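You operate a simulated robot arm through the tools that you are given. There is no shell and no other tool. Be economical: measure what you need, move in short steps, check, and stop when the job is done.

Carry out the task below with a simulated robot arm. There is one attempt and no reset: what you move stays moved.

JOB
Take the handled white filter and put it on top of the lipped wooden board. Then open the top white drawer, put the light blue tray in the inside of the top white drawer and shut the drawer again. Keep to this order. Set down upright: handled white filter.
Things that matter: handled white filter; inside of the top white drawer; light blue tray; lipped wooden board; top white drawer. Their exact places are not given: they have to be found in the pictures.

Only the result counts: the job must be done as asked and must still hold three seconds after the hand-in. Knocking over, shifting, dropping, spilling or breaking anything else fails it.

ROBOT AND FRAMES
A 7-joint arm with a two-finger parallel gripper on a trunk, on a base that drives. Base frame: it is fixed to the floor where the robot stands at the start and does not move with it; the origin is under the middle of the robot, x ahead of it, y to its left, z up. Lengths are in cm, angles in rad, forces in N, time in s.
With the tool pointing down near the work surface it reaches from about 10 to 56 cm from the robot's upright axis, wherever it stands. Its first joint turns from -2.007 to 2.007 rad. Places, roughly: handled white filter [275, 0, 25]; inside of the top white drawer [340, 50, 80]; light blue tray (10x8x3 cm) [340, 60, 100]; lipped wooden board [-150, 150, 25]; top white drawer [330, 60, 80]. Payload 3.91 kg.
Tool frame: the origin (TCP) lies between the finger pads and is the grasp point; the fingertips stand 3 cm ahead of it; z points along the fingers, y is the line along which they close. Largest opening 11 cm; finger width 2, thickness 1; the body of the gripper, 4.8 by 11.2 cm, starts 5.5 cm behind the TCP.
Orientation is told as [roll, pitch, yaw] about the base's x, y, z axes, in that order, counted from this pose: with the fingers straight down and closing along the base's y, the tool's x points along the base's -x, its y along +y and its z along -z.

CONTROLS
- The arm moves only by the tool send_rows. Its argument "commands" is a list of rows, each a list of 7 numbers: the shift along the tool's x, y, z in mm, then the turn, a rotation vector about the tool's x, y, z in rad, then the opening in per cent of the stroke, from 0 (shut) to 100 (fully open). In form: [[dx, dy, dz, ax, ay, az, fingers], ...]. A call has 1 to 10 rows; each row shifts and turns the commanded pose from where the row before left it, along the tool's axes as they then stand. Each row takes 0.2 s and may step no farther than 5 cm and 0.15 rad from the row before; otherwise, or with a gripper value out of range, the whole call is refused. Where a pose cannot be reached the arm comes as near as it can. A force on the tool above 40 N (or 10 N above the force at the start of the call, whichever is more), or a blocked arm, ends the call early, and 0.2 s more pass. The fingers move at their own pace (about 10.8 cm/s each) and stop on an object; they squeeze with about 42 N. The grip force told is the motor's: it shows also when the fingers shut on nothing. Time passes only in rows, and 0.2 s behind the last, so rows that do not move let the fingers close. The reply holds the time, the measured pose of the TCP, the force on the tool along the base axes, the opening and the grip force, in the units named above and with some noise, with the torque about the TCP (base axes, N m) and any sound that the robot's microphone picked up.
- Cameras (640 x 400 px; columns grow to the right, rows downward): "scene" is now at [1.85, 12.08, 136.83]; the picture's right is [-0.39, -0.92, 0.00], its down [-0.60, 0.25, -0.76] and it looks along [0.70, -0.30, -0.65] (base axes); focal length 273 px, centre (320, 200). "wrist" rides on the gripper at [7.2, 1.7, -10.3] in the tool frame; the picture's right is [-0.23, 0.97, 0.00], its down [-0.76, -0.18, -0.62] and it looks along [-0.61, -0.14, 0.78] (tool axes); focal length 222 px, centre (320, 200).
- get_image(camera): a new picture of that camera. No time passes.
- move_column(by): slides the trunk up (or, below 0, down) by that many cm; the arm and the scene camera ride with it, the base frame stays. It gives what a move gives, with no picture.
- drive_base(legs): drives the robot by 1 to 6 legs, each [ahead, turn to the left] in cm and rad, along the robot's own axes; the way and the turn of a leg run together, so that a leg with both is an arc; at most 150 cm and 3.142 rad a leg. The arm and the cameras ride along, it lands a little off, and it stops where it bumps. It gives what a move gives.
- aim_head(pan, tilt): turns the head with the scene camera to pan (to the left, within 2.705 rad either way) and tilt (down, from -0.506 to 1.204), counted from straight ahead of the robot. It gives what a move gives.
- point_at(camera, pixels): for up to 12 pixels [column, row] of the newest picture of that camera ("zoom" is the newest enlarged one), the place [x, y, z] in the base frame of the surface seen there, good to about 0.2 cm. No time passes.
- zoom(camera, box): a new picture of the part [left, top, right, bottom] of that camera's present view, enlarged. No time passes.
- finish_job(): hands the job in; it is judged then, once.

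Go step by step. Measure first, check grasps and placings, and put right what went wrong. The budget is 110 turns and 90 pictures, counting those below and the enlarged ones. Unless the task says otherwise, let go and move clear before handing in, and close with one line.

The tools are called after "Call:" by a JSON object that holds its "op" and its "data". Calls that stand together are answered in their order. send_rows: Moves the arm, as the interface text tells. Its arguments: {"type":"object","properties":{"commands":{"type":"array","items":{"type":"array","items":{"type":"number"}}}},"required":["commands"]} The other tools are called the same way: move_column (by) slides the trunk up or down; drive_base (legs) drives the base; aim_head (pan, tilt) turns the head that bears the scene camera; get_image (camera) takes a picture; point_at (camera, pixels) gives the place of the surface under pixels of a picture; zoom (camera, box) takes an enlarged picture of a part of a camera's view; finish_job () hands the job in.

At the start:

```text
time_s: 0.0
tool_pos: [43.96, -17.14, 60.26]
orientation: [-0.001, -0.001, 0.001]
ft_force: [-0.7, -0.1, 0.1]
wrist_torque: [0.02, 0.0, -0.02]
gripper_width: 11.0
finger_force: 0.2
trunk travel left (down, up): [-47.5, 51.5]
robot x, y, heading: [0.23, -0.05, -0.001]
head pan, tilt: [-0.4, 0.707]
```

scene: 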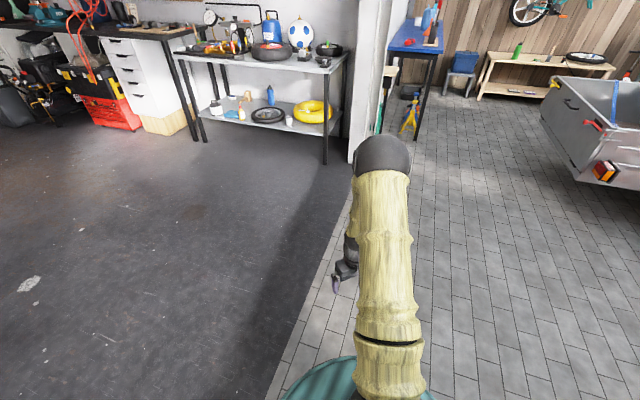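
wrist: 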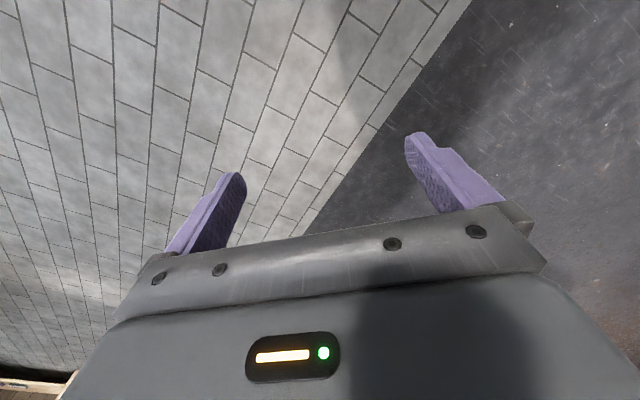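

The shelf table near pixels (270,100) and the white drawers near (125,70) are visible. I zoom in on both to find the objects.

Call:
{"op": "zoom", "data": {"camera": "scene", "box": [180, 10, 350, 140]}}

Call:
{"op": "zoom", "data": {"camera": "scene", "box": [20, 0, 220, 140]}}

```text
3.08 times, centred on (265, 75) of scene
```

zoom: 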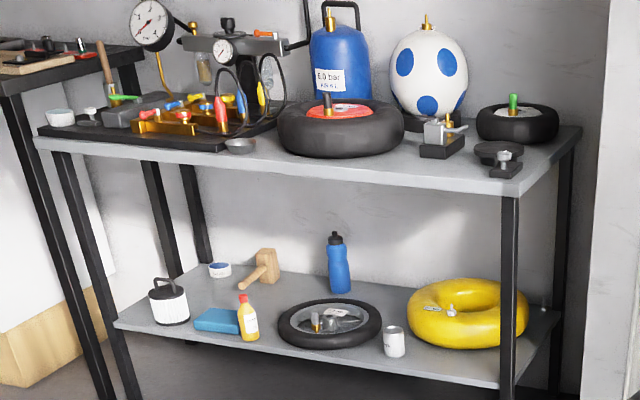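

```text
2.86 times, centred on (120, 70) of scene
```

zoom: 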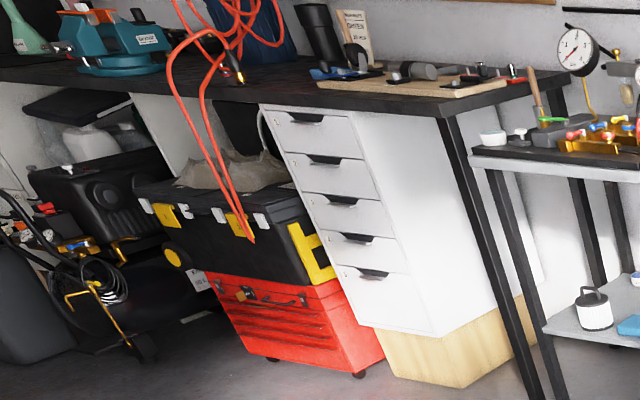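

The white filter with handle is at zoom (595,310) on the lower shelf; drawer unit at (320,115). I measure them.

Call:
{"op": "point_at", "data": {"camera": "zoom", "pixels": [[595, 312], [592, 291], [545, 325], [310, 118], [268, 108], [350, 118], [300, 145], [400, 330], [505, 85], [535, 390], [490, 170], [450, 110]]}}

Call:
{"op": "zoom", "data": {"camera": "scene", "box": [190, 80, 260, 130]}}

Call:
{"op": "zoom", "data": {"camera": "scene", "box": [90, 0, 210, 60]}}

```text
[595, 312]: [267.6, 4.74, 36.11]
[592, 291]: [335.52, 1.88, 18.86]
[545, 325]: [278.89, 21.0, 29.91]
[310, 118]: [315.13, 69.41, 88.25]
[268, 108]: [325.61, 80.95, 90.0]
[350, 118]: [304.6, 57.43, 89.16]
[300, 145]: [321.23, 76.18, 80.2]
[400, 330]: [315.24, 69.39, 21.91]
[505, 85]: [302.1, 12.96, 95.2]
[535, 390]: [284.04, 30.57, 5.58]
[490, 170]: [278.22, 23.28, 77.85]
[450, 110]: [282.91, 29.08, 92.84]
```

```text
8.00 times, centred on (225, 105) of scene
```

zoom: 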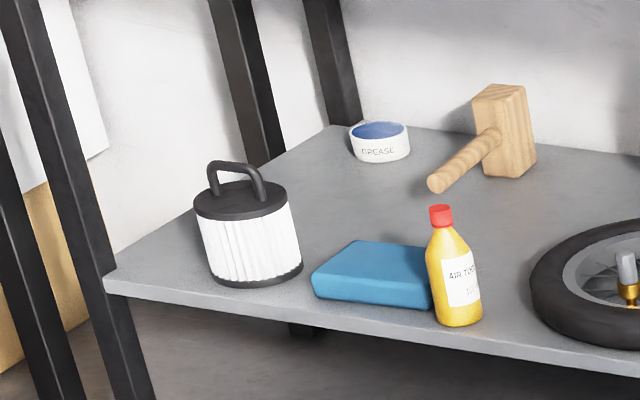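

```text
5.33 times, centred on (150, 30) of scene
```

zoom: 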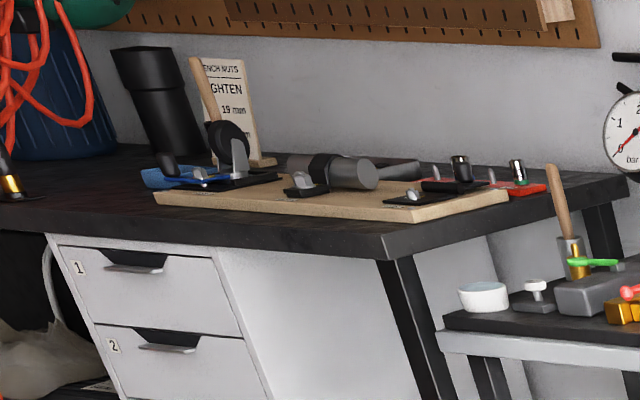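

Blue tray is not clearly identified yet on the bench top. I measure shelf edges and filter in the scene picture directly.

Call:
{"op": "point_at", "data": {"camera": "scene", "pixels": [[204, 115], [322, 134], [218, 107], [215, 115], [175, 55], [323, 75], [240, 112], [125, 30], [80, 8], [200, 30], [130, 5], [123, 33]]}}

Call:
{"op": "aim_head", "data": {"pan": 0.0, "tilt": 0.3}}

Call:
{"op": "get_image", "data": {"camera": "scene"}}

Call:
{"op": "aim_head", "data": {"pan": 2.3, "tilt": 0.6}}

Call:
{"op": "get_image", "data": {"camera": "scene"}}

```text
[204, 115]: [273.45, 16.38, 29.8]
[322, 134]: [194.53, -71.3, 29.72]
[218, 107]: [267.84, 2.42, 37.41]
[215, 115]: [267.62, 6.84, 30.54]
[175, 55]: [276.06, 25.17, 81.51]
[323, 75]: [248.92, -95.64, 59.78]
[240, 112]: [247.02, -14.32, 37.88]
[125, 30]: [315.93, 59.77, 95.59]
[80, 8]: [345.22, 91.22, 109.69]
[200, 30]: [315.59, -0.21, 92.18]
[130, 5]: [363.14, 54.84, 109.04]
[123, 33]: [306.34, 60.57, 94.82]
```

```text
time_s: 0.9
tool_pos: [43.79, -17.12, 60.1]
orientation: [-0.001, 0.0, 0.001]
ft_force: [0.7, 0.4, 0.5]
wrist_torque: [-0.01, -0.02, -0.01]
gripper_width: 11.02
finger_force: 0.1
trunk travel left (down, up): [-47.5, 51.5]
robot x, y, heading: [0.07, 0.02, 0.003]
head pan, tilt: [0.0, 0.3]
```

```text
83 pictures are left
```

scene: 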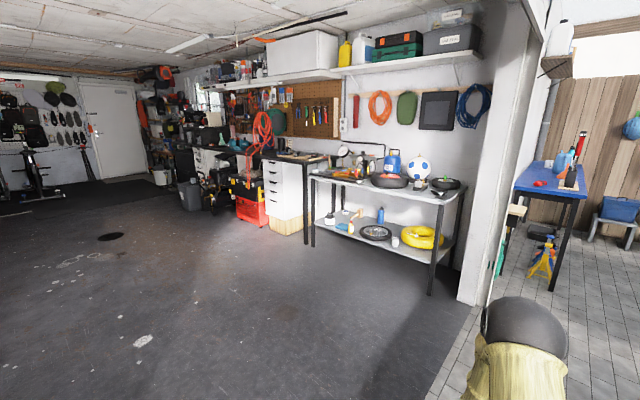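

```text
time_s: 3.0
tool_pos: [43.87, -17.07, 60.27]
orientation: [0.0, -0.001, 0.001]
ft_force: [-0.3, 0.9, 0.7]
wrist_torque: [0.0, 0.02, 0.03]
gripper_width: 10.99
finger_force: 0.1
trunk travel left (down, up): [-47.5, 51.5]
robot x, y, heading: [-0.26, 0.04, -0.003]
head pan, tilt: [2.3, 0.6]
```

```text
82 pictures are left
```

scene: 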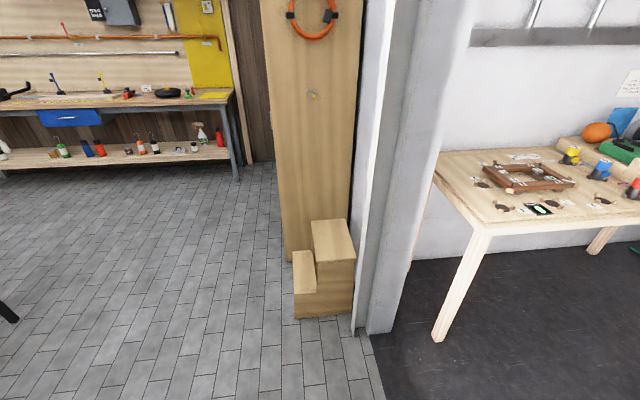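

A table with a wooden frame is at (530,178), and small wooden step-like things at (325,265). I measure these for the board near [-150,150,25].

Call:
{"op": "point_at", "data": {"camera": "scene", "pixels": [[530, 180], [530, 165], [450, 200], [325, 235], [330, 280], [303, 260], [310, 305], [440, 335], [480, 230], [100, 155]]}}

Call:
{"op": "zoom", "data": {"camera": "scene", "box": [430, 80, 640, 260]}}

Call:
{"op": "zoom", "data": {"camera": "scene", "box": [0, 60, 240, 200]}}

Call:
{"op": "aim_head", "data": {"pan": 1.5, "tilt": 0.6}}

Call:
{"op": "get_image", "data": {"camera": "scene"}}

```text
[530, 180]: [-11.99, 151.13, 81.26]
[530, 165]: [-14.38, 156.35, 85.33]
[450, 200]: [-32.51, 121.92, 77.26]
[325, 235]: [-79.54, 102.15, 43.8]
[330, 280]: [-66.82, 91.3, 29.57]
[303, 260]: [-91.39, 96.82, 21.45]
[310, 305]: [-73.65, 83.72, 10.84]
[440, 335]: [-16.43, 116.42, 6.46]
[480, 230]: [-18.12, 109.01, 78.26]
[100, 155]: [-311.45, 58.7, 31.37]
```

```text
2.22 times, centred on (535, 170) of scene
```

zoom: 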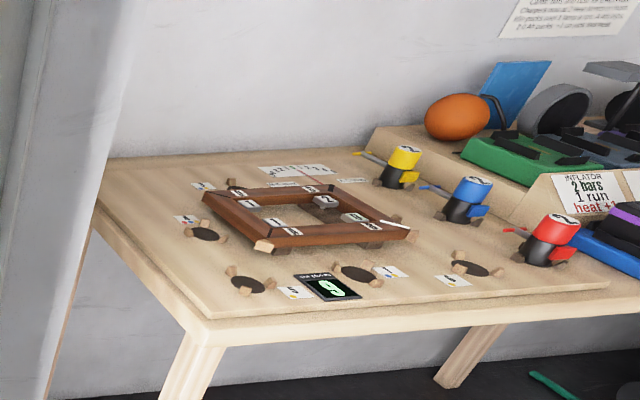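

```text
2.67 times, centred on (120, 130) of scene
```

zoom: 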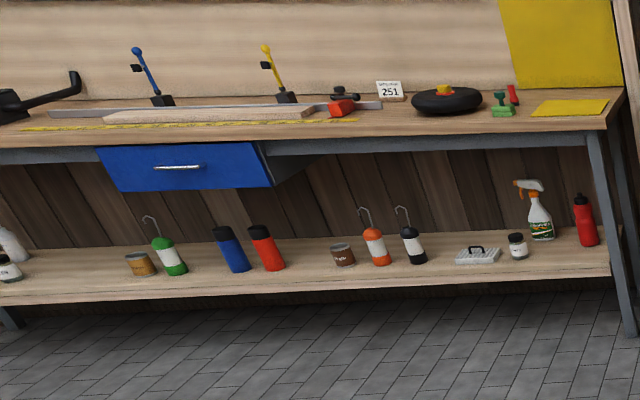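

```text
time_s: 4.1
tool_pos: [43.82, -17.16, 60.23]
orientation: [0.001, 0.0, 0.001]
ft_force: [-0.3, -0.2, 0.3]
wrist_torque: [0.0, 0.04, -0.02]
gripper_width: 11.01
finger_force: 0.1
trunk travel left (down, up): [-47.5, 51.5]
robot x, y, heading: [0.12, 0.18, -0.002]
head pan, tilt: [1.499, 0.6]
```

```text
79 pictures are left
```

scene: 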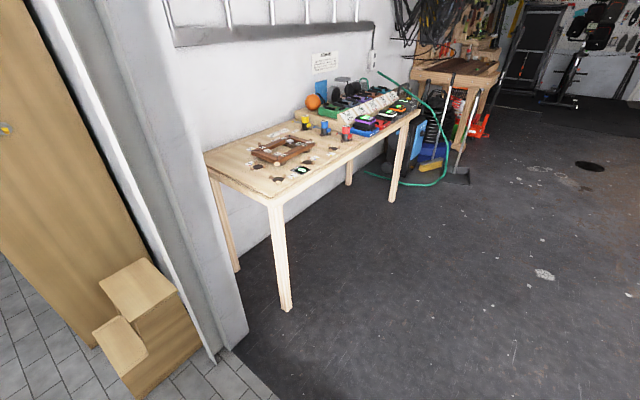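

The board is hidden behind the wooden cabinet; I'll look for it later when I carry the filter. Now I drive to a stand-off pose facing the shelf front (normal heading about -0.735).

Call:
{"op": "drive_base", "data": {"legs": [[0, 0.27], [130, 0], [86, 0], [0, -1.005]]}}

Call:
{"op": "aim_head", "data": {"pan": 0.0, "tilt": 0.75}}

Call:
{"op": "get_image", "data": {"camera": "scene"}}

```text
time_s: 21.5
tool_pos: [228.98, 17.34, 60.19]
orientation: [0.0, -0.001, -0.722]
ft_force: [-0.5, 0.0, 0.0]
wrist_torque: [0.04, -0.02, -0.01]
gripper_width: 11.02
finger_force: 0.1
trunk travel left (down, up): [-47.5, 51.5]
robot x, y, heading: [207.18, 59.22, -0.721]
head pan, tilt: [1.499, 0.6]
```

```text
time_s: 23.1
tool_pos: [229.13, 17.21, 60.18]
orientation: [-0.001, 0.0, -0.721]
ft_force: [0.2, -0.2, 0.4]
wrist_torque: [0.0, 0.01, -0.01]
gripper_width: 11.0
finger_force: 0.1
trunk travel left (down, up): [-47.5, 51.5]
robot x, y, heading: [207.32, 58.99, -0.721]
head pan, tilt: [0.0, 0.75]
```

```text
78 pictures are left
```

scene: 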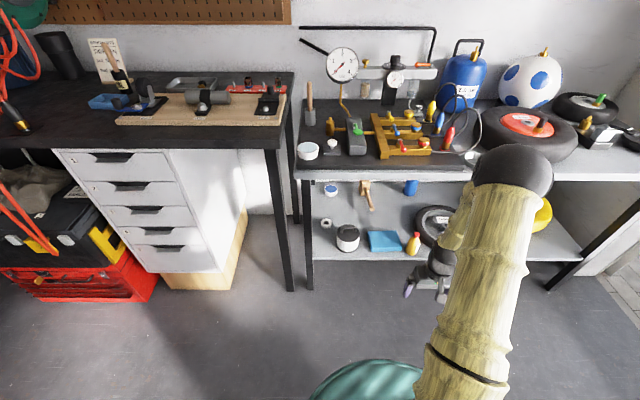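

The filter is at (347,238); a blue object on the bench at (110,102). I zoom in on both.

Call:
{"op": "zoom", "data": {"camera": "scene", "box": [300, 170, 440, 270]}}

Call:
{"op": "point_at", "data": {"camera": "zoom", "pixels": [[218, 250], [218, 275], [218, 310], [218, 352], [165, 310], [262, 310], [190, 260], [240, 262], [215, 325], [120, 270], [330, 370], [100, 390]]}}

Call:
{"op": "zoom", "data": {"camera": "scene", "box": [70, 50, 300, 200]}}

```text
4.00 times, centred on (370, 220) of scene
```

zoom: 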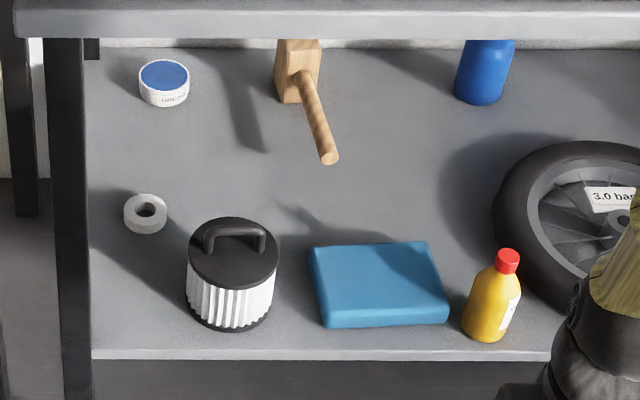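

```text
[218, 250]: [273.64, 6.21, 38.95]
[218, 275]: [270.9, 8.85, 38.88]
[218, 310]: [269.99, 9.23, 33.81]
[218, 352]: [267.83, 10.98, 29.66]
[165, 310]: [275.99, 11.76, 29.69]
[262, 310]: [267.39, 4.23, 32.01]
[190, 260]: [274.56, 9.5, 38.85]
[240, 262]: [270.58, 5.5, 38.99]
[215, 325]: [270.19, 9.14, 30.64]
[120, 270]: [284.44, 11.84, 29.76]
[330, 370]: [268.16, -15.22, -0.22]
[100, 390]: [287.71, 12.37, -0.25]
```

```text
2.67 times, centred on (185, 125) of scene
```

zoom: 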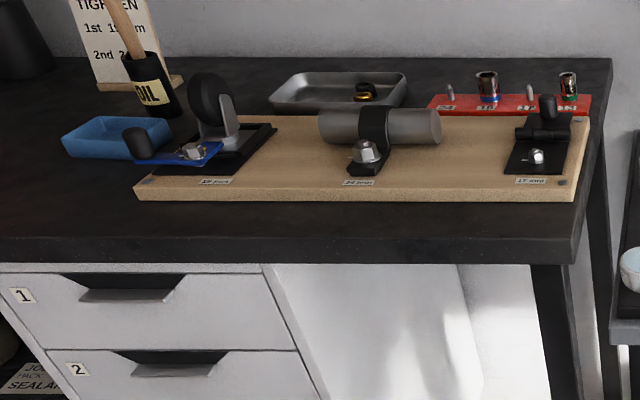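

The lid is roughly 10 cm wide, so I'd grip the handle bar. I zoom in heavily to measure the handle.

Call:
{"op": "zoom", "data": {"camera": "scene", "box": [335, 218, 377, 256]}}

```text
10.53 times, centred on (356, 237) of scene
```

zoom: 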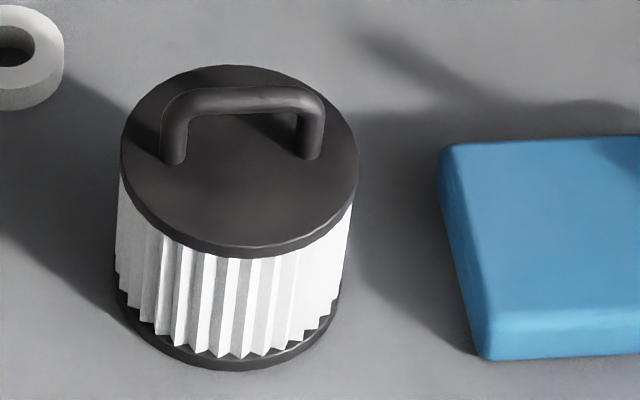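

Call:
{"op": "point_at", "data": {"camera": "zoom", "pixels": [[200, 92], [245, 92], [290, 92], [172, 160], [314, 155], [240, 70], [240, 240], [125, 155], [352, 150], [240, 160], [245, 106], [175, 120]]}}

```text
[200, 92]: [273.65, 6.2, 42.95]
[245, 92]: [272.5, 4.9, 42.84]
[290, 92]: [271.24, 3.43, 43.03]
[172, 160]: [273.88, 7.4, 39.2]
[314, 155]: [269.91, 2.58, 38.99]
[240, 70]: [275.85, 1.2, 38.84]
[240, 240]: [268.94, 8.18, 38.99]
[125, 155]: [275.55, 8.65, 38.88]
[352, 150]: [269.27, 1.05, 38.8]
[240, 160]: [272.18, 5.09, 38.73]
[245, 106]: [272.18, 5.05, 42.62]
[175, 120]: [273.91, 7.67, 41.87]
```

Handle bar: from (273.9,7.6) to (269.9,2.6), centre about (272.1,5.0,42.5), about 1 cm thick with 3 cm free below it; lid radius 5. I'll take it with the tool horizontal, fingers closing vertically, camera turned to the right. First turn the tool here, well clear of the shelf.

Call:
{"op": "send_rows", "data": {"commands": [[0, 0, 0, 0, -0.15, 0, 30], [0, 0, 0, 0, -0.15, 0, 30], [0, 0, 0, 0, -0.15, 0, 30], [0, 0, 0, 0, -0.15, 0, 30], [0, 0, 0, 0, -0.15, 0, 30], [0, 0, 0, 0, -0.15, 0, 30], [0, 0, 0, 0, -0.15, 0, 30], [0, 0, 0, 0, -0.15, 0, 30], [0, 0, 0, 0, -0.15, 0, 30], [0, 0, 0, 0, -0.15, 0, 30]]}}

Call:
{"op": "send_rows", "data": {"commands": [[0, 0, 0, 0, -0.07, 0, 30], [0, 0, 0, 0, 0, -0.15, 30], [0, 0, 0, 0, 0, -0.15, 30], [0, 0, 0, 0, 0, -0.15, 30], [0, 0, 0, 0, 0, -0.15, 30], [0, 0, 0, 0, 0, -0.15, 30], [0, 0, 0, 0, 0, -0.15, 30], [0, 0, 0, 0, 0, -0.15, 30], [0, 0, 0, 0, 0, -0.15, 30], [0, 0, 0, 0, 0, -0.15, 30]]}}

Call:
{"op": "send_rows", "data": {"commands": [[0, 0, 0, 0, 0, -0.15, 30], [0, 0, 0, 0, 0, -0.07, 30]]}}

Call:
{"op": "get_image", "data": {"camera": "scene"}}

```text
time_s: 25.3
tool_pos: [228.93, 17.34, 60.22]
orientation: [0.005, -1.499, -0.726]
ft_force: [0.9, -0.3, 0.0]
wrist_torque: [0.0, -0.02, 0.0]
gripper_width: 3.32
finger_force: 0.3
trunk travel left (down, up): [-47.5, 51.5]
robot x, y, heading: [207.24, 58.73, -0.72]
head pan, tilt: [0.0, 0.75]
```

```text
time_s: 27.5
tool_pos: [228.9, 17.36, 60.26]
orientation: [-1.569, -0.219, 0.85]
ft_force: [1.0, 0.5, -0.4]
wrist_torque: [-0.02, 0.01, 0.04]
gripper_width: 3.29
finger_force: 0.0
trunk travel left (down, up): [-47.5, 51.5]
robot x, y, heading: [207.27, 59.09, -0.723]
head pan, tilt: [0.0, 0.75]
```

```text
time_s: 28.1
tool_pos: [228.93, 17.24, 60.17]
orientation: [-1.569, -0.001, 0.849]
ft_force: [-1.0, 0.0, 0.9]
wrist_torque: [-0.03, 0.03, 0.01]
gripper_width: 3.29
finger_force: 0.1
trunk travel left (down, up): [-47.5, 51.5]
robot x, y, heading: [207.67, 58.8, -0.72]
head pan, tilt: [0.0, 0.75]
```

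```text
74 pictures are left
```

scene: 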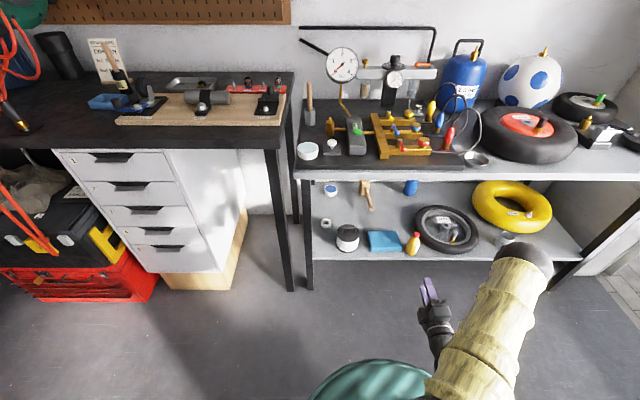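

The tool is horizontal, as intended. Now lower the trunk so the TCP is at the bar height and shift the tool 19 cm left.

Call:
{"op": "move_column", "data": {"by": -17.7}}

Call:
{"op": "send_rows", "data": {"commands": [[-48, 0, 0, 0, 0, 0, 30], [-48, 0, 0, 0, 0, 0, 30], [-48, 0, 0, 0, 0, 0, 30], [-48, 0, 0, 0, 0, 0, 30], [0, 0, 0, 0, 0, 0, 30]]}}

Call:
{"op": "get_image", "data": {"camera": "scene"}}

Call:
{"op": "get_image", "data": {"camera": "wrist"}}

```text
time_s: 30.1
tool_pos: [229.16, 17.12, 42.52]
orientation: [-1.569, -0.001, 0.85]
ft_force: [-0.1, -0.1, -0.8]
wrist_torque: [-0.03, -0.02, -0.04]
gripper_width: 3.33
finger_force: 0.0
trunk travel left (down, up): [-29.8, 69.2]
robot x, y, heading: [207.08, 58.91, -0.722]
head pan, tilt: [0.0, 0.75]
```

```text
time_s: 31.3
tool_pos: [241.85, 31.71, 42.69]
orientation: [-1.571, -0.002, 0.85]
ft_force: [0.6, -0.3, 0.6]
wrist_torque: [-0.03, -0.02, -0.03]
gripper_width: 3.3
finger_force: 0.0
trunk travel left (down, up): [-29.8, 69.2]
robot x, y, heading: [207.29, 58.8, -0.72]
head pan, tilt: [0.0, 0.75]
```

```text
73 pictures are left
```

scene: 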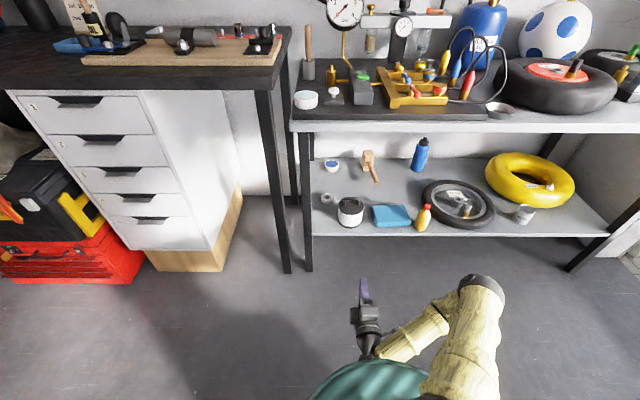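

```text
72 pictures are left
```

wrist: 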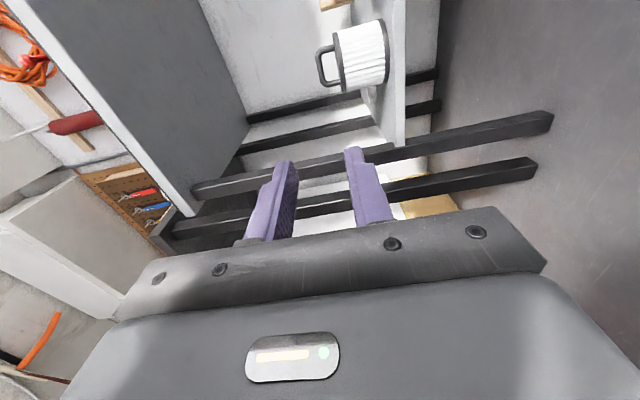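

The filter handle is now directly ahead by about 40 cm. I check where the elbow is before driving in.

Call:
{"op": "point_at", "data": {"camera": "scene", "pixels": [[480, 285], [500, 290], [440, 310], [470, 330], [367, 310], [365, 290]]}}

Call:
{"op": "drive_base", "data": {"legs": [[22, 0]]}}

```text
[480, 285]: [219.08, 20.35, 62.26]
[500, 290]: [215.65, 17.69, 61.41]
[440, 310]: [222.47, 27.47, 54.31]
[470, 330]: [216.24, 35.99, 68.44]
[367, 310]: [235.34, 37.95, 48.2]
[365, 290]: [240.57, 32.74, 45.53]
```

```text
time_s: 33.2
tool_pos: [258.11, 17.15, 42.56]
orientation: [-1.569, -0.003, 0.849]
ft_force: [0.2, 1.2, 0.3]
wrist_torque: [-0.02, 0.02, 0.03]
gripper_width: 3.28
finger_force: 0.1
trunk travel left (down, up): [-29.8, 69.2]
robot x, y, heading: [223.44, 44.47, -0.718]
head pan, tilt: [0.0, 0.75]
```

Aligned; 18.5 cm to go. I advance 12 cm with the arm and look.

Call:
{"op": "send_rows", "data": {"commands": [[0, 0, 30, 0, 0, 0, 30], [0, 0, 30, 0, 0, 0, 30], [0, 0, 30, 0, 0, 0, 30], [0, 0, 30, 0, 0, 0, 30], [0, 0, 0, 0, 0, 0, 30]]}}

Call:
{"op": "get_image", "data": {"camera": "wrist"}}

Call:
{"op": "get_image", "data": {"camera": "scene"}}

```text
time_s: 34.4
tool_pos: [267.29, 9.27, 42.52]
orientation: [-1.569, -0.001, 0.851]
ft_force: [-0.6, -0.7, -0.3]
wrist_torque: [0.01, -0.02, -0.03]
gripper_width: 3.28
finger_force: 0.0
trunk travel left (down, up): [-29.8, 69.2]
robot x, y, heading: [223.69, 44.78, -0.719]
head pan, tilt: [0.0, 0.75]
```

```text
71 pictures are left
```

wrist: 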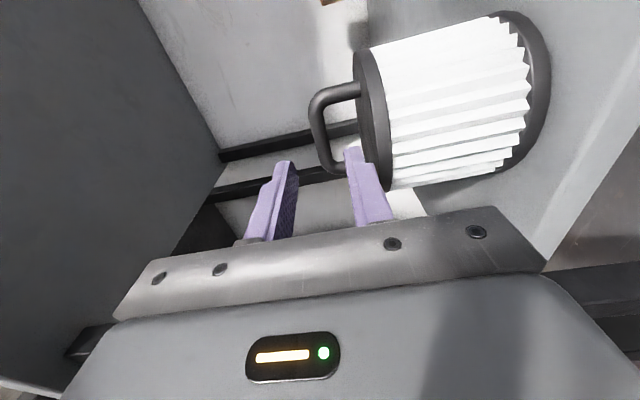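

```text
70 pictures are left
```

scene: 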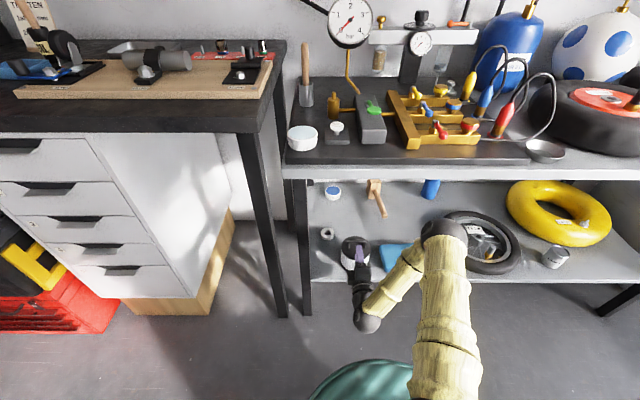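

Lower finger is entering the handle gap, aligned with the bar (345,165). I advance the last 5.8 cm.

Call:
{"op": "send_rows", "data": {"commands": [[0, 0, 20, 0, 0, 0, 30], [0, 0, 20, 0, 0, 0, 30], [0, 0, 18, 0, 0, 0, 30], [0, 0, 0, 0, 0, 0, 30]]}}

Call:
{"op": "get_image", "data": {"camera": "wrist"}}

```text
time_s: 35.4
tool_pos: [271.67, 5.32, 42.62]
orientation: [-1.569, 0.0, 0.849]
ft_force: [0.5, -0.2, -1.0]
wrist_torque: [0.01, 0.0, -0.05]
gripper_width: 3.3
finger_force: 0.0
trunk travel left (down, up): [-29.8, 69.2]
robot x, y, heading: [223.64, 44.33, -0.721]
head pan, tilt: [0.0, 0.75]
```

```text
69 pictures are left
```

wrist: 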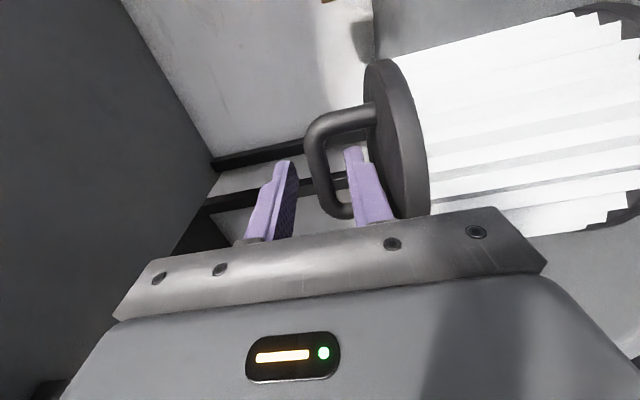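

The bar lies between the fingers, with the lower finger inside the loop. Close.

Call:
{"op": "send_rows", "data": {"commands": [[0, 0, 0, 0, 0, 0, 0], [0, 0, 0, 0, 0, 0, 0], [0, 0, 0, 0, 0, 0, 0], [0, 0, 0, 0, 0, 0, 0]]}}

Call:
{"op": "send_rows", "data": {"commands": [[0, -20, 0, 0, 0, 0, 0], [0, -20, 0, 0, 0, 0, 0], [0, -20, 0, 0, 0, 0, 0], [0, 0, 0, 0, 0, 0, 0]]}}

Call:
{"op": "get_image", "data": {"camera": "wrist"}}

```text
time_s: 36.4
tool_pos: [271.53, 5.52, 42.57]
orientation: [-1.57, -0.001, 0.852]
ft_force: [0.1, 0.8, -0.8]
wrist_torque: [0.02, -0.01, 0.0]
gripper_width: 1.12
finger_force: 41.6
trunk travel left (down, up): [-29.8, 69.2]
robot x, y, heading: [223.68, 44.63, -0.726]
head pan, tilt: [0.0, 0.75]
```

```text
time_s: 37.4
tool_pos: [271.56, 5.43, 48.56]
orientation: [-1.569, -0.002, 0.849]
ft_force: [0.0, 0.2, -2.0]
wrist_torque: [0.01, 0.03, -0.01]
gripper_width: 1.11
finger_force: 41.9
trunk travel left (down, up): [-29.8, 69.2]
robot x, y, heading: [223.88, 44.9, -0.723]
head pan, tilt: [0.0, 0.75]
```

```text
68 pictures are left
```

wrist: 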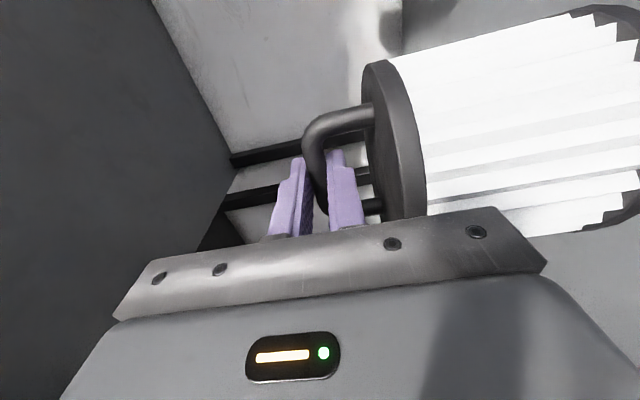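

Held (1.1 cm bar, about 1.5 N). I pull straight out and drive back.

Call:
{"op": "send_rows", "data": {"commands": [[0, 0, -30, 0, 0, 0, 0], [0, 0, -30, 0, 0, 0, 0], [0, 0, -30, 0, 0, 0, 0], [0, 0, -30, 0, 0, 0, 0], [0, 0, -30, 0, 0, 0, 0], [0, 0, -20, 0, 0, 0, 0]]}}

Call:
{"op": "drive_base", "data": {"legs": [[-40, 0], [0, -2.1]]}}

Call:
{"op": "aim_head", "data": {"pan": -0.3, "tilt": 0.45}}

Call:
{"op": "get_image", "data": {"camera": "scene"}}

```text
time_s: 38.8
tool_pos: [258.84, 16.7, 48.6]
orientation: [-1.571, 0.0, 0.85]
ft_force: [-0.5, -0.6, -2.0]
wrist_torque: [0.05, 0.0, 0.01]
gripper_width: 1.12
finger_force: 42.3
trunk travel left (down, up): [-29.8, 69.2]
robot x, y, heading: [223.9, 44.32, -0.725]
head pan, tilt: [0.0, 0.75]
```

```text
time_s: 48.9
tool_pos: [152.05, 54.62, 48.6]
orientation: [-1.569, -0.002, -1.247]
ft_force: [0.6, 0.1, -2.4]
wrist_torque: [0.03, -0.02, -0.01]
gripper_width: 1.11
finger_force: 42.2
trunk travel left (down, up): [-29.8, 69.2]
robot x, y, heading: [193.83, 71.0, -2.82]
head pan, tilt: [0.0, 0.75]
```

```text
time_s: 49.7
tool_pos: [152.03, 54.59, 48.52]
orientation: [-1.57, -0.001, -1.249]
ft_force: [0.5, -0.1, -1.8]
wrist_torque: [0.04, -0.01, 0.01]
gripper_width: 1.12
finger_force: 42.1
trunk travel left (down, up): [-29.8, 69.2]
robot x, y, heading: [193.97, 70.99, -2.821]
head pan, tilt: [-0.3, 0.45]
```

```text
67 pictures are left
```

scene: 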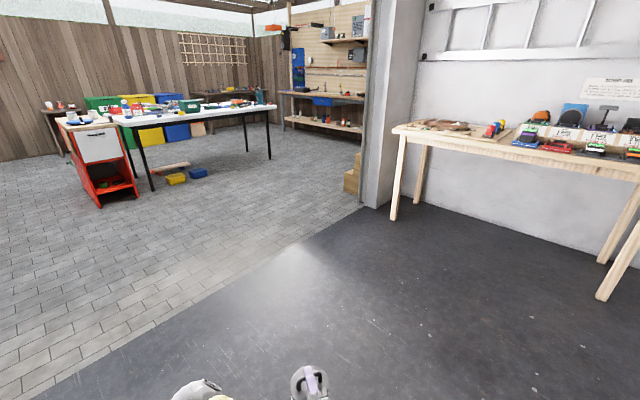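

I need to go around the pillar into the paved area. I check a few places for the route.

Call:
{"op": "point_at", "data": {"camera": "scene", "pixels": [[350, 185], [378, 205], [150, 188], [268, 158], [103, 205], [197, 175], [300, 220], [62, 155], [335, 130]]}}

Call:
{"op": "drive_base", "data": {"legs": [[0, -0.1], [120, 0], [120, 0]]}}

Call:
{"op": "aim_head", "data": {"pan": -0.5, "tilt": 0.5}}

Call:
{"op": "get_image", "data": {"camera": "scene"}}

```text
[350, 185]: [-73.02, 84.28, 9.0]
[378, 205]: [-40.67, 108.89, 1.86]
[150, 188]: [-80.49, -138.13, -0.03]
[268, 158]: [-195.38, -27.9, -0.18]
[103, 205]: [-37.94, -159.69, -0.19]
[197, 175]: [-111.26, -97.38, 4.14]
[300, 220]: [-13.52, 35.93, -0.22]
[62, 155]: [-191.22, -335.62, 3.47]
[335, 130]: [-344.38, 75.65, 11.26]
```

```text
time_s: 64.2
tool_pos: [-84.15, 6.0, 48.66]
orientation: [-1.57, -0.002, -1.348]
ft_force: [0.0, 0.0, -1.1]
wrist_torque: [0.02, -0.01, 0.01]
gripper_width: 1.11
finger_force: 41.8
trunk travel left (down, up): [-29.8, 69.2]
robot x, y, heading: [-41.0, 18.02, -2.921]
head pan, tilt: [-0.3, 0.45]
```

```text
time_s: 64.9
tool_pos: [-83.98, 5.95, 48.48]
orientation: [-1.569, -0.002, -1.349]
ft_force: [0.2, 0.1, -1.9]
wrist_torque: [0.01, -0.05, -0.03]
gripper_width: 1.1
finger_force: 42.0
trunk travel left (down, up): [-29.8, 69.2]
robot x, y, heading: [-40.72, 18.27, -2.921]
head pan, tilt: [-0.499, 0.499]
```

```text
66 pictures are left
```

scene: 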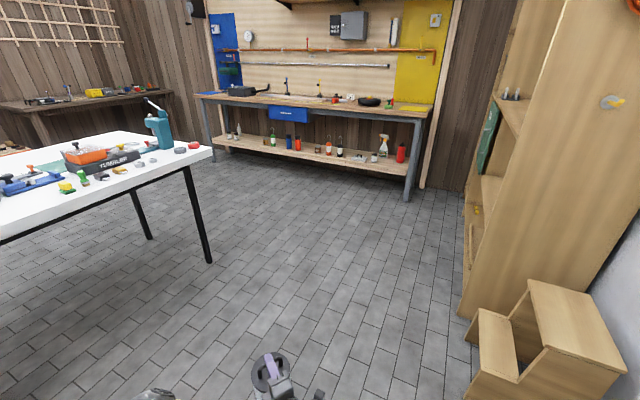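

The wooden cabinet at right opens toward the left; the board may be on its low shelf. I drive further and look in.

Call:
{"op": "point_at", "data": {"camera": "scene", "pixels": [[462, 312], [500, 85], [482, 195], [212, 262], [480, 370], [410, 195], [575, 200], [150, 238]]}}

Call:
{"op": "drive_base", "data": {"legs": [[90, -0.25]]}}

Call:
{"op": "aim_head", "data": {"pan": -1.6, "tilt": 0.6}}

Call:
{"op": "get_image", "data": {"camera": "scene"}}

```text
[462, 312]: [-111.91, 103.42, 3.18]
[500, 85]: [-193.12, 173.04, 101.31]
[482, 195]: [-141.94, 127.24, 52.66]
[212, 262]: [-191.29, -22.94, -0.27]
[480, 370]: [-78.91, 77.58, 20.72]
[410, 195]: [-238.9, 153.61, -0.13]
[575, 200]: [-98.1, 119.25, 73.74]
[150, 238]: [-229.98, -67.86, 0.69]
```

```text
time_s: 70.4
tool_pos: [-174.85, 8.71, 48.63]
orientation: [-1.568, -0.002, -1.601]
ft_force: [-0.2, 0.1, -2.9]
wrist_torque: [-0.02, -0.05, 0.02]
gripper_width: 1.12
finger_force: 42.1
trunk travel left (down, up): [-29.8, 69.2]
robot x, y, heading: [-130.04, 9.61, 3.115]
head pan, tilt: [-0.499, 0.499]
```

```text
time_s: 71.8
tool_pos: [-174.91, 8.6, 48.52]
orientation: [-1.57, 0.0, -1.602]
ft_force: [0.1, 0.1, -2.5]
wrist_torque: [0.0, -0.02, 0.04]
gripper_width: 1.11
finger_force: 42.1
trunk travel left (down, up): [-29.8, 69.2]
robot x, y, heading: [-130.17, 9.56, 3.112]
head pan, tilt: [-1.6, 0.6]
```

```text
65 pictures are left
```

scene: 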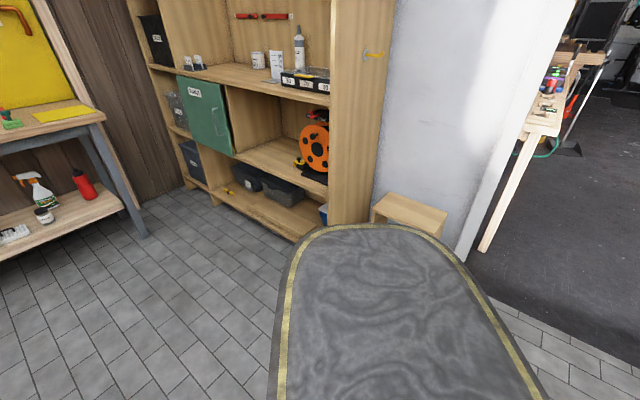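

The cabinet shelves are visible at (180-320, 60-230). I zoom in and measure.

Call:
{"op": "zoom", "data": {"camera": "scene", "box": [130, 60, 370, 250]}}

Call:
{"op": "point_at", "data": {"camera": "scene", "pixels": [[275, 160], [270, 205], [225, 190], [290, 238], [215, 205], [185, 145], [250, 75], [400, 210], [90, 190], [50, 205], [250, 160], [310, 225]]}}

```text
2.11 times, centred on (250, 155) of scene
```

zoom: 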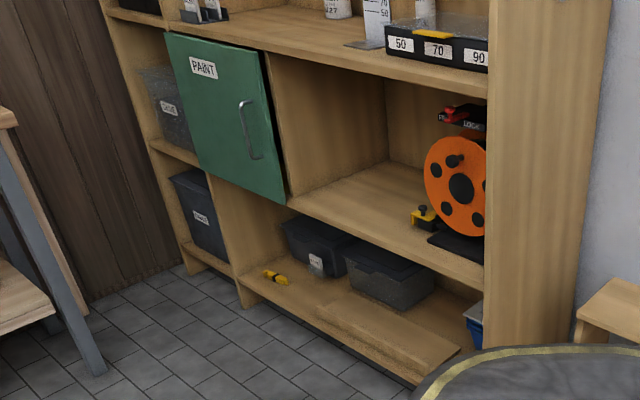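

```text
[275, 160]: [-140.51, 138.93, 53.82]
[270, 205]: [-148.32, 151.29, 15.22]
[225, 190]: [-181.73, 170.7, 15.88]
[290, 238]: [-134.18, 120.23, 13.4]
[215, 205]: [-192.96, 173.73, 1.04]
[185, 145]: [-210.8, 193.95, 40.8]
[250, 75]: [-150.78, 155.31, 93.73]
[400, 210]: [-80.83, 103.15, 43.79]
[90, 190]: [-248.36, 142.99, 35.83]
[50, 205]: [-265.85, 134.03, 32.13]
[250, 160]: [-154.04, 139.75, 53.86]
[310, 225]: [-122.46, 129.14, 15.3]
```

A board lies on the cabinet's bottom shelf near zoom (390,330). Zoom closer.

Call:
{"op": "zoom", "data": {"camera": "scene", "box": [210, 160, 340, 245]}}

Call:
{"op": "point_at", "data": {"camera": "zoom", "pixels": [[300, 250], [400, 310], [360, 330], [450, 300], [480, 350], [270, 300], [310, 220], [430, 370], [550, 300], [120, 230], [370, 350], [340, 180]]}}

```text
4.71 times, centred on (275, 202) of scene
```

zoom: 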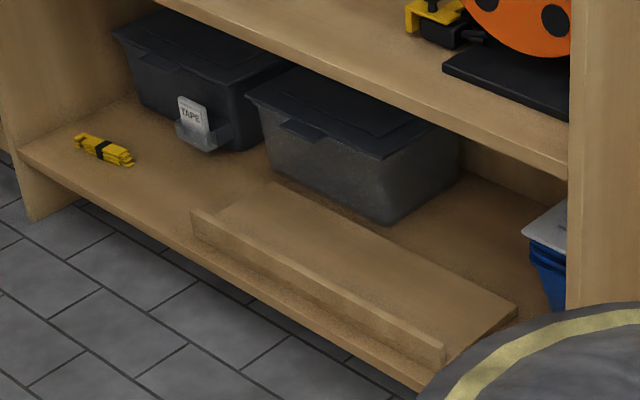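

```text
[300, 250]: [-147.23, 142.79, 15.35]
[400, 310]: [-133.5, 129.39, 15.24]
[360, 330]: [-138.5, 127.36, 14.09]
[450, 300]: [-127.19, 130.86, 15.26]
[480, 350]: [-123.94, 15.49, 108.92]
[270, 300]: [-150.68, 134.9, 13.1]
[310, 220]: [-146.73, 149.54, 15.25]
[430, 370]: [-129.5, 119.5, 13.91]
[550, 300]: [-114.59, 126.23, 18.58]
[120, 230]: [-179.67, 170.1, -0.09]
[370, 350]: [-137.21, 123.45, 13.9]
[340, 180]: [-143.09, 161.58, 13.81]
```

Found it: the lipped board lies on the cabinet's bottom shelf (top z 15.25), lip to the front. I drive around to face the cabinet squarely (heading 0.863).

Call:
{"op": "drive_base", "data": {"legs": [[0, -0.8], [72, 0], [0, -1.45]]}}

Call:
{"op": "aim_head", "data": {"pan": 0.0, "tilt": 0.8}}

Call:
{"op": "get_image", "data": {"camera": "scene"}}

```text
time_s: 84.4
tool_pos: [-151.12, 97.7, 48.6]
orientation: [-1.569, -0.004, 2.423]
ft_force: [-0.4, -0.3, -2.6]
wrist_torque: [-0.03, 0.01, 0.01]
gripper_width: 1.08
finger_force: 41.5
trunk travel left (down, up): [-29.8, 69.2]
robot x, y, heading: [-179.02, 62.48, 0.856]
head pan, tilt: [-1.6, 0.6]
```

```text
time_s: 86.1
tool_pos: [-151.23, 97.76, 48.64]
orientation: [-1.568, -0.003, 2.424]
ft_force: [-0.5, 0.5, -1.3]
wrist_torque: [-0.03, 0.02, 0.03]
gripper_width: 1.1
finger_force: 42.1
trunk travel left (down, up): [-29.8, 69.2]
robot x, y, heading: [-178.68, 62.51, 0.856]
head pan, tilt: [0.0, 0.799]
```

```text
62 pictures are left
```

scene: 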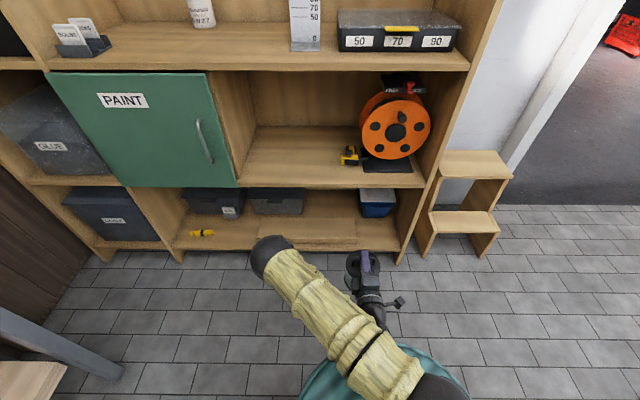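

The board is at (305,232) below. I zoom and measure its outline.

Call:
{"op": "zoom", "data": {"camera": "scene", "box": [210, 180, 410, 265]}}

Call:
{"op": "point_at", "data": {"camera": "zoom", "pixels": [[470, 215], [465, 150], [470, 195], [300, 145], [220, 130], [160, 130], [155, 170], [165, 195], [400, 200], [300, 190], [300, 180], [300, 170]]}}

```text
3.20 times, centred on (310, 222) of scene
```

zoom: 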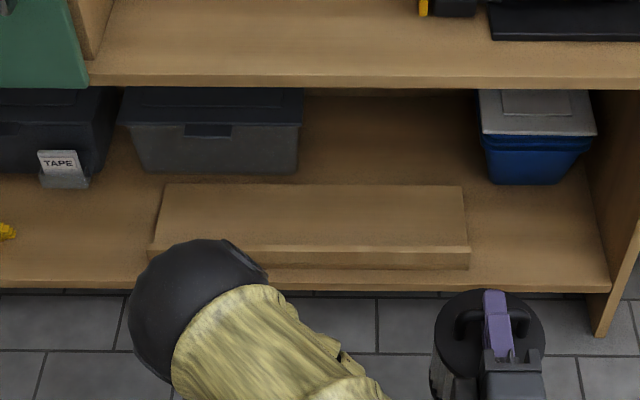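

```text
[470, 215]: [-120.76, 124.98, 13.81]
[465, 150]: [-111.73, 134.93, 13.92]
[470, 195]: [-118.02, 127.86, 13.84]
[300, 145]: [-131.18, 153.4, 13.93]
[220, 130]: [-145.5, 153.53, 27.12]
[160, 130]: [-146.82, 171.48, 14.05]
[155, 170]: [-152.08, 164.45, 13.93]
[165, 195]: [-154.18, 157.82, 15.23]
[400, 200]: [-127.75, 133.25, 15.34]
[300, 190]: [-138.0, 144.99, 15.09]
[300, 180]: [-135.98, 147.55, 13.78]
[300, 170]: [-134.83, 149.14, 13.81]
```

Now measure the board flat's front and back limits.

Call:
{"op": "point_at", "data": {"camera": "zoom", "pixels": [[300, 187], [300, 215], [300, 240], [300, 249], [300, 258], [400, 190], [400, 240], [400, 249], [462, 190], [462, 235], [300, 280], [450, 249]]}}

```text
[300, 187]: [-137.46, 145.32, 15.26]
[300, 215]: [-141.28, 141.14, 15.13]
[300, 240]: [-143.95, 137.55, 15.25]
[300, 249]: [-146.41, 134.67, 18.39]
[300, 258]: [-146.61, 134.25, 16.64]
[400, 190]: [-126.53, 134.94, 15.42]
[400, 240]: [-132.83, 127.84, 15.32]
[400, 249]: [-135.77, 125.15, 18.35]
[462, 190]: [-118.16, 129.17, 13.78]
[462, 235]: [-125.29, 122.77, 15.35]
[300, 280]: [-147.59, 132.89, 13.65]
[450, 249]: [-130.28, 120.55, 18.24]
```

Board flat: from n≈5.8 (behind the 3 cm lip) to 18.6 along the facing direction, so the filter should be centred at n≈12.2; I choose lateral 12 cm left of the present tool. I check the elbow and lower the trunk.

Call:
{"op": "point_at", "data": {"camera": "zoom", "pixels": [[200, 260], [160, 290], [225, 245], [250, 330], [300, 60], [300, 80]]}}

Call:
{"op": "move_column", "data": {"by": -15.6}}

Call:
{"op": "send_rows", "data": {"commands": [[-40, 0, 0, 0, 0, 0, 0], [-40, 0, 0, 0, 0, 0, 0], [-40, 0, 0, 0, 0, 0, 0], [0, 0, 0, 0, 0, 0, 0]]}}

Call:
{"op": "get_image", "data": {"camera": "scene"}}

Call:
{"op": "get_image", "data": {"camera": "wrist"}}

```text
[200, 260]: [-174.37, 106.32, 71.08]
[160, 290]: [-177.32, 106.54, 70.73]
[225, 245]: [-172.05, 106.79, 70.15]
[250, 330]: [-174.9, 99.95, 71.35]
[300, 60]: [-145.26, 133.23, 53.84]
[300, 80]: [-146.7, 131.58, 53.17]
```

```text
time_s: 87.9
tool_pos: [-151.12, 97.77, 33.09]
orientation: [-1.568, -0.002, 2.423]
ft_force: [-0.2, -0.1, -2.5]
wrist_torque: [-0.03, 0.0, 0.01]
gripper_width: 1.13
finger_force: 42.1
trunk travel left (down, up): [-14.2, 84.8]
robot x, y, heading: [-178.93, 62.73, 0.852]
head pan, tilt: [0.0, 0.799]
```

```text
time_s: 88.9
tool_pos: [-160.23, 105.85, 33.07]
orientation: [-1.566, -0.003, 2.425]
ft_force: [0.1, 0.1, -2.9]
wrist_torque: [0.0, 0.02, -0.01]
gripper_width: 1.11
finger_force: 42.2
trunk travel left (down, up): [-14.2, 84.8]
robot x, y, heading: [-178.58, 62.56, 0.854]
head pan, tilt: [0.0, 0.799]
```

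```text
60 pictures are left
```

scene: 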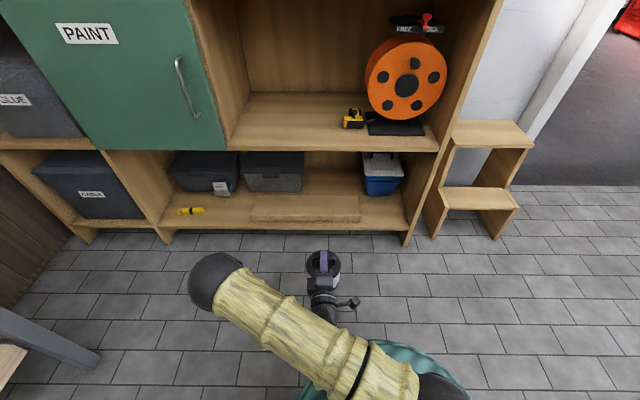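

```text
59 pictures are left
```

wrist: 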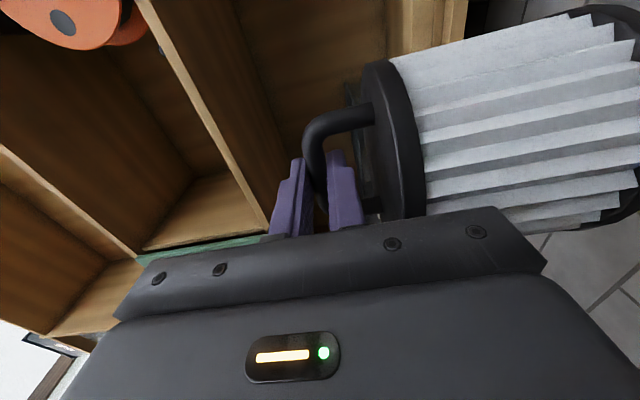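

Clearance is fine. I drive 18 cm ahead, then extend with the arm.

Call:
{"op": "drive_base", "data": {"legs": [[18, 0]]}}

Call:
{"op": "get_image", "data": {"camera": "scene"}}

```text
time_s: 90.6
tool_pos: [-148.55, 119.4, 32.9]
orientation: [-1.57, -0.003, 2.426]
ft_force: [0.1, 0.0, -2.6]
wrist_torque: [-0.02, 0.05, -0.02]
gripper_width: 1.12
finger_force: 42.0
trunk travel left (down, up): [-14.2, 84.8]
robot x, y, heading: [-167.12, 76.22, 0.857]
head pan, tilt: [0.0, 0.799]
```

```text
58 pictures are left
```

scene: 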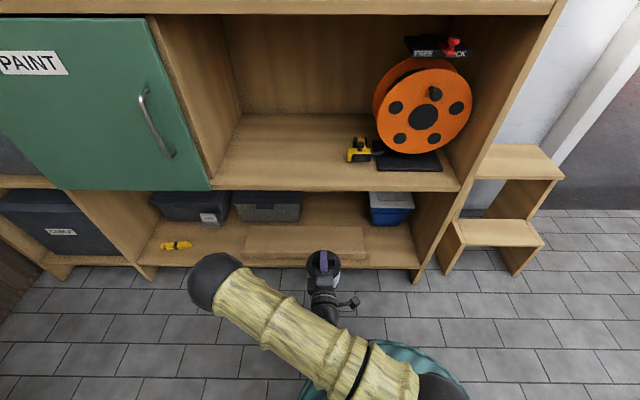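

TCP is 19.4 cm short of the place; filter bottom at about 20, above the lip (18.4). Advance 13 cm and look.

Call:
{"op": "send_rows", "data": {"commands": [[0, 0, 26, 0, 0, 0, 0], [0, 0, 26, 0, 0, 0, 0], [0, 0, 26, 0, 0, 0, 0], [0, 0, 26, 0, 0, 0, 0], [0, 0, 26, 0, 0, 0, 0], [0, 0, 0, 0, 0, 0, 0]]}}

Call:
{"op": "get_image", "data": {"camera": "scene"}}

Call:
{"op": "get_image", "data": {"camera": "wrist"}}

```text
time_s: 92.0
tool_pos: [-139.88, 129.22, 32.96]
orientation: [-1.569, -0.002, 2.425]
ft_force: [0.4, 0.4, -2.7]
wrist_torque: [-0.06, 0.02, -0.01]
gripper_width: 1.13
finger_force: 42.2
trunk travel left (down, up): [-14.2, 84.8]
robot x, y, heading: [-167.13, 76.14, 0.853]
head pan, tilt: [0.0, 0.799]
```

```text
57 pictures are left
```

scene: 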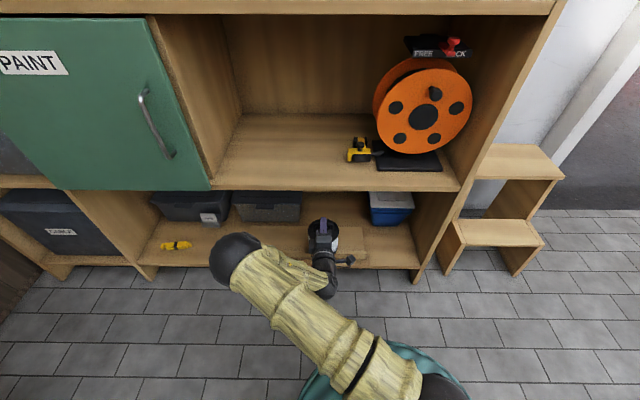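

```text
56 pictures are left
```

wrist: 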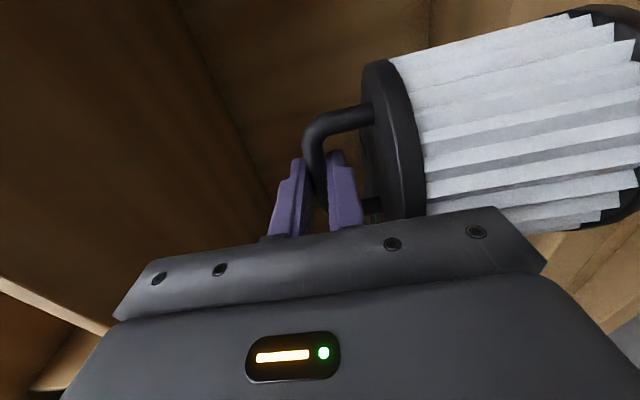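

Need 6.3 cm more. I check the elbow's clearance to the shelf edge at z 54.

Call:
{"op": "point_at", "data": {"camera": "scene", "pixels": [[235, 238], [225, 250], [248, 240], [325, 288], [345, 258], [235, 185]]}}

```text
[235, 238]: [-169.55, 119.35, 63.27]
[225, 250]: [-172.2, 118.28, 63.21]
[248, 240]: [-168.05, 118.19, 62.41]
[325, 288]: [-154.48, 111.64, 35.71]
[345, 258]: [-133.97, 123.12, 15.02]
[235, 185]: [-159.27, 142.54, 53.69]
```

Elbow is 23 cm clear. Advance 6.3 cm, then lower in small steps to about 28.1.

Call:
{"op": "send_rows", "data": {"commands": [[0, 0, 21, 0, 0, 0, 0], [0, 0, 21, 0, 0, 0, 0], [0, 0, 21, 0, 0, 0, 0], [0, 0, 0, 0, 0, 0, 0]]}}

Call:
{"op": "send_rows", "data": {"commands": [[0, 15, 0, 0, 0, 0, 0], [0, 15, 0, 0, 0, 0, 0], [0, 10, 0, 0, 0, 0, 0], [0, 4, 0, 0, 0, 0, 0], [0, 0, 0, 0, 0, 0, 0]]}}

Call:
{"op": "zoom", "data": {"camera": "scene", "box": [220, 170, 420, 295]}}

```text
time_s: 93.0
tool_pos: [-135.7, 133.89, 33.02]
orientation: [-1.568, -0.003, 2.424]
ft_force: [-0.3, 0.1, -1.8]
wrist_torque: [0.0, 0.01, 0.0]
gripper_width: 1.13
finger_force: 41.9
trunk travel left (down, up): [-14.2, 84.8]
robot x, y, heading: [-166.8, 75.81, 0.855]
head pan, tilt: [0.0, 0.799]
```

```text
time_s: 94.2
tool_pos: [-135.79, 133.87, 28.66]
orientation: [-1.568, -0.002, 2.427]
ft_force: [-0.2, 0.3, -2.8]
wrist_torque: [-0.05, 0.0, 0.01]
gripper_width: 1.13
finger_force: 42.1
trunk travel left (down, up): [-14.2, 84.8]
robot x, y, heading: [-167.07, 76.02, 0.855]
head pan, tilt: [0.0, 0.799]
```

```text
3.20 times, centred on (320, 232) of scene
```

zoom: 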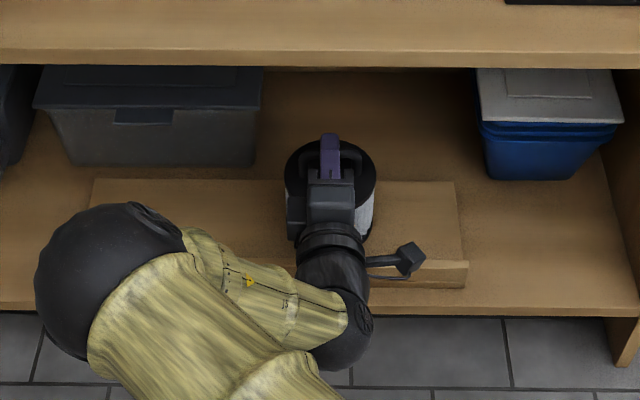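

No contact yet at z 28.66; filter sits over the flat. Lower in small steps until force rises.

Call:
{"op": "send_rows", "data": {"commands": [[0, 2, 0, 0, 0, 0, 0], [0, 2, 0, 0, 0, 0, 0], [0, 0, 0, 0, 0, 0, 0]]}}

Call:
{"op": "send_rows", "data": {"commands": [[0, 2, 0, 0, 0, 0, 0], [0, 0, 0, 0, 0, 0, 0]]}}

```text
time_s: 95.0
tool_pos: [-135.68, 133.83, 28.07]
orientation: [-1.568, -0.001, 2.425]
ft_force: [0.0, -0.3, -2.5]
wrist_torque: [-0.02, -0.03, 0.02]
gripper_width: 1.13
finger_force: 42.5
trunk travel left (down, up): [-14.2, 84.8]
robot x, y, heading: [-166.93, 76.24, 0.853]
head pan, tilt: [0.0, 0.799]
```

```text
time_s: 95.6
tool_pos: [-135.73, 133.92, 28.04]
orientation: [-1.567, -0.004, 2.425]
ft_force: [-0.6, -0.1, -2.0]
wrist_torque: [-0.04, 0.05, 0.03]
gripper_width: 1.13
finger_force: 41.9
trunk travel left (down, up): [-14.2, 84.8]
robot x, y, heading: [-167.01, 76.25, 0.853]
head pan, tilt: [0.0, 0.799]
```

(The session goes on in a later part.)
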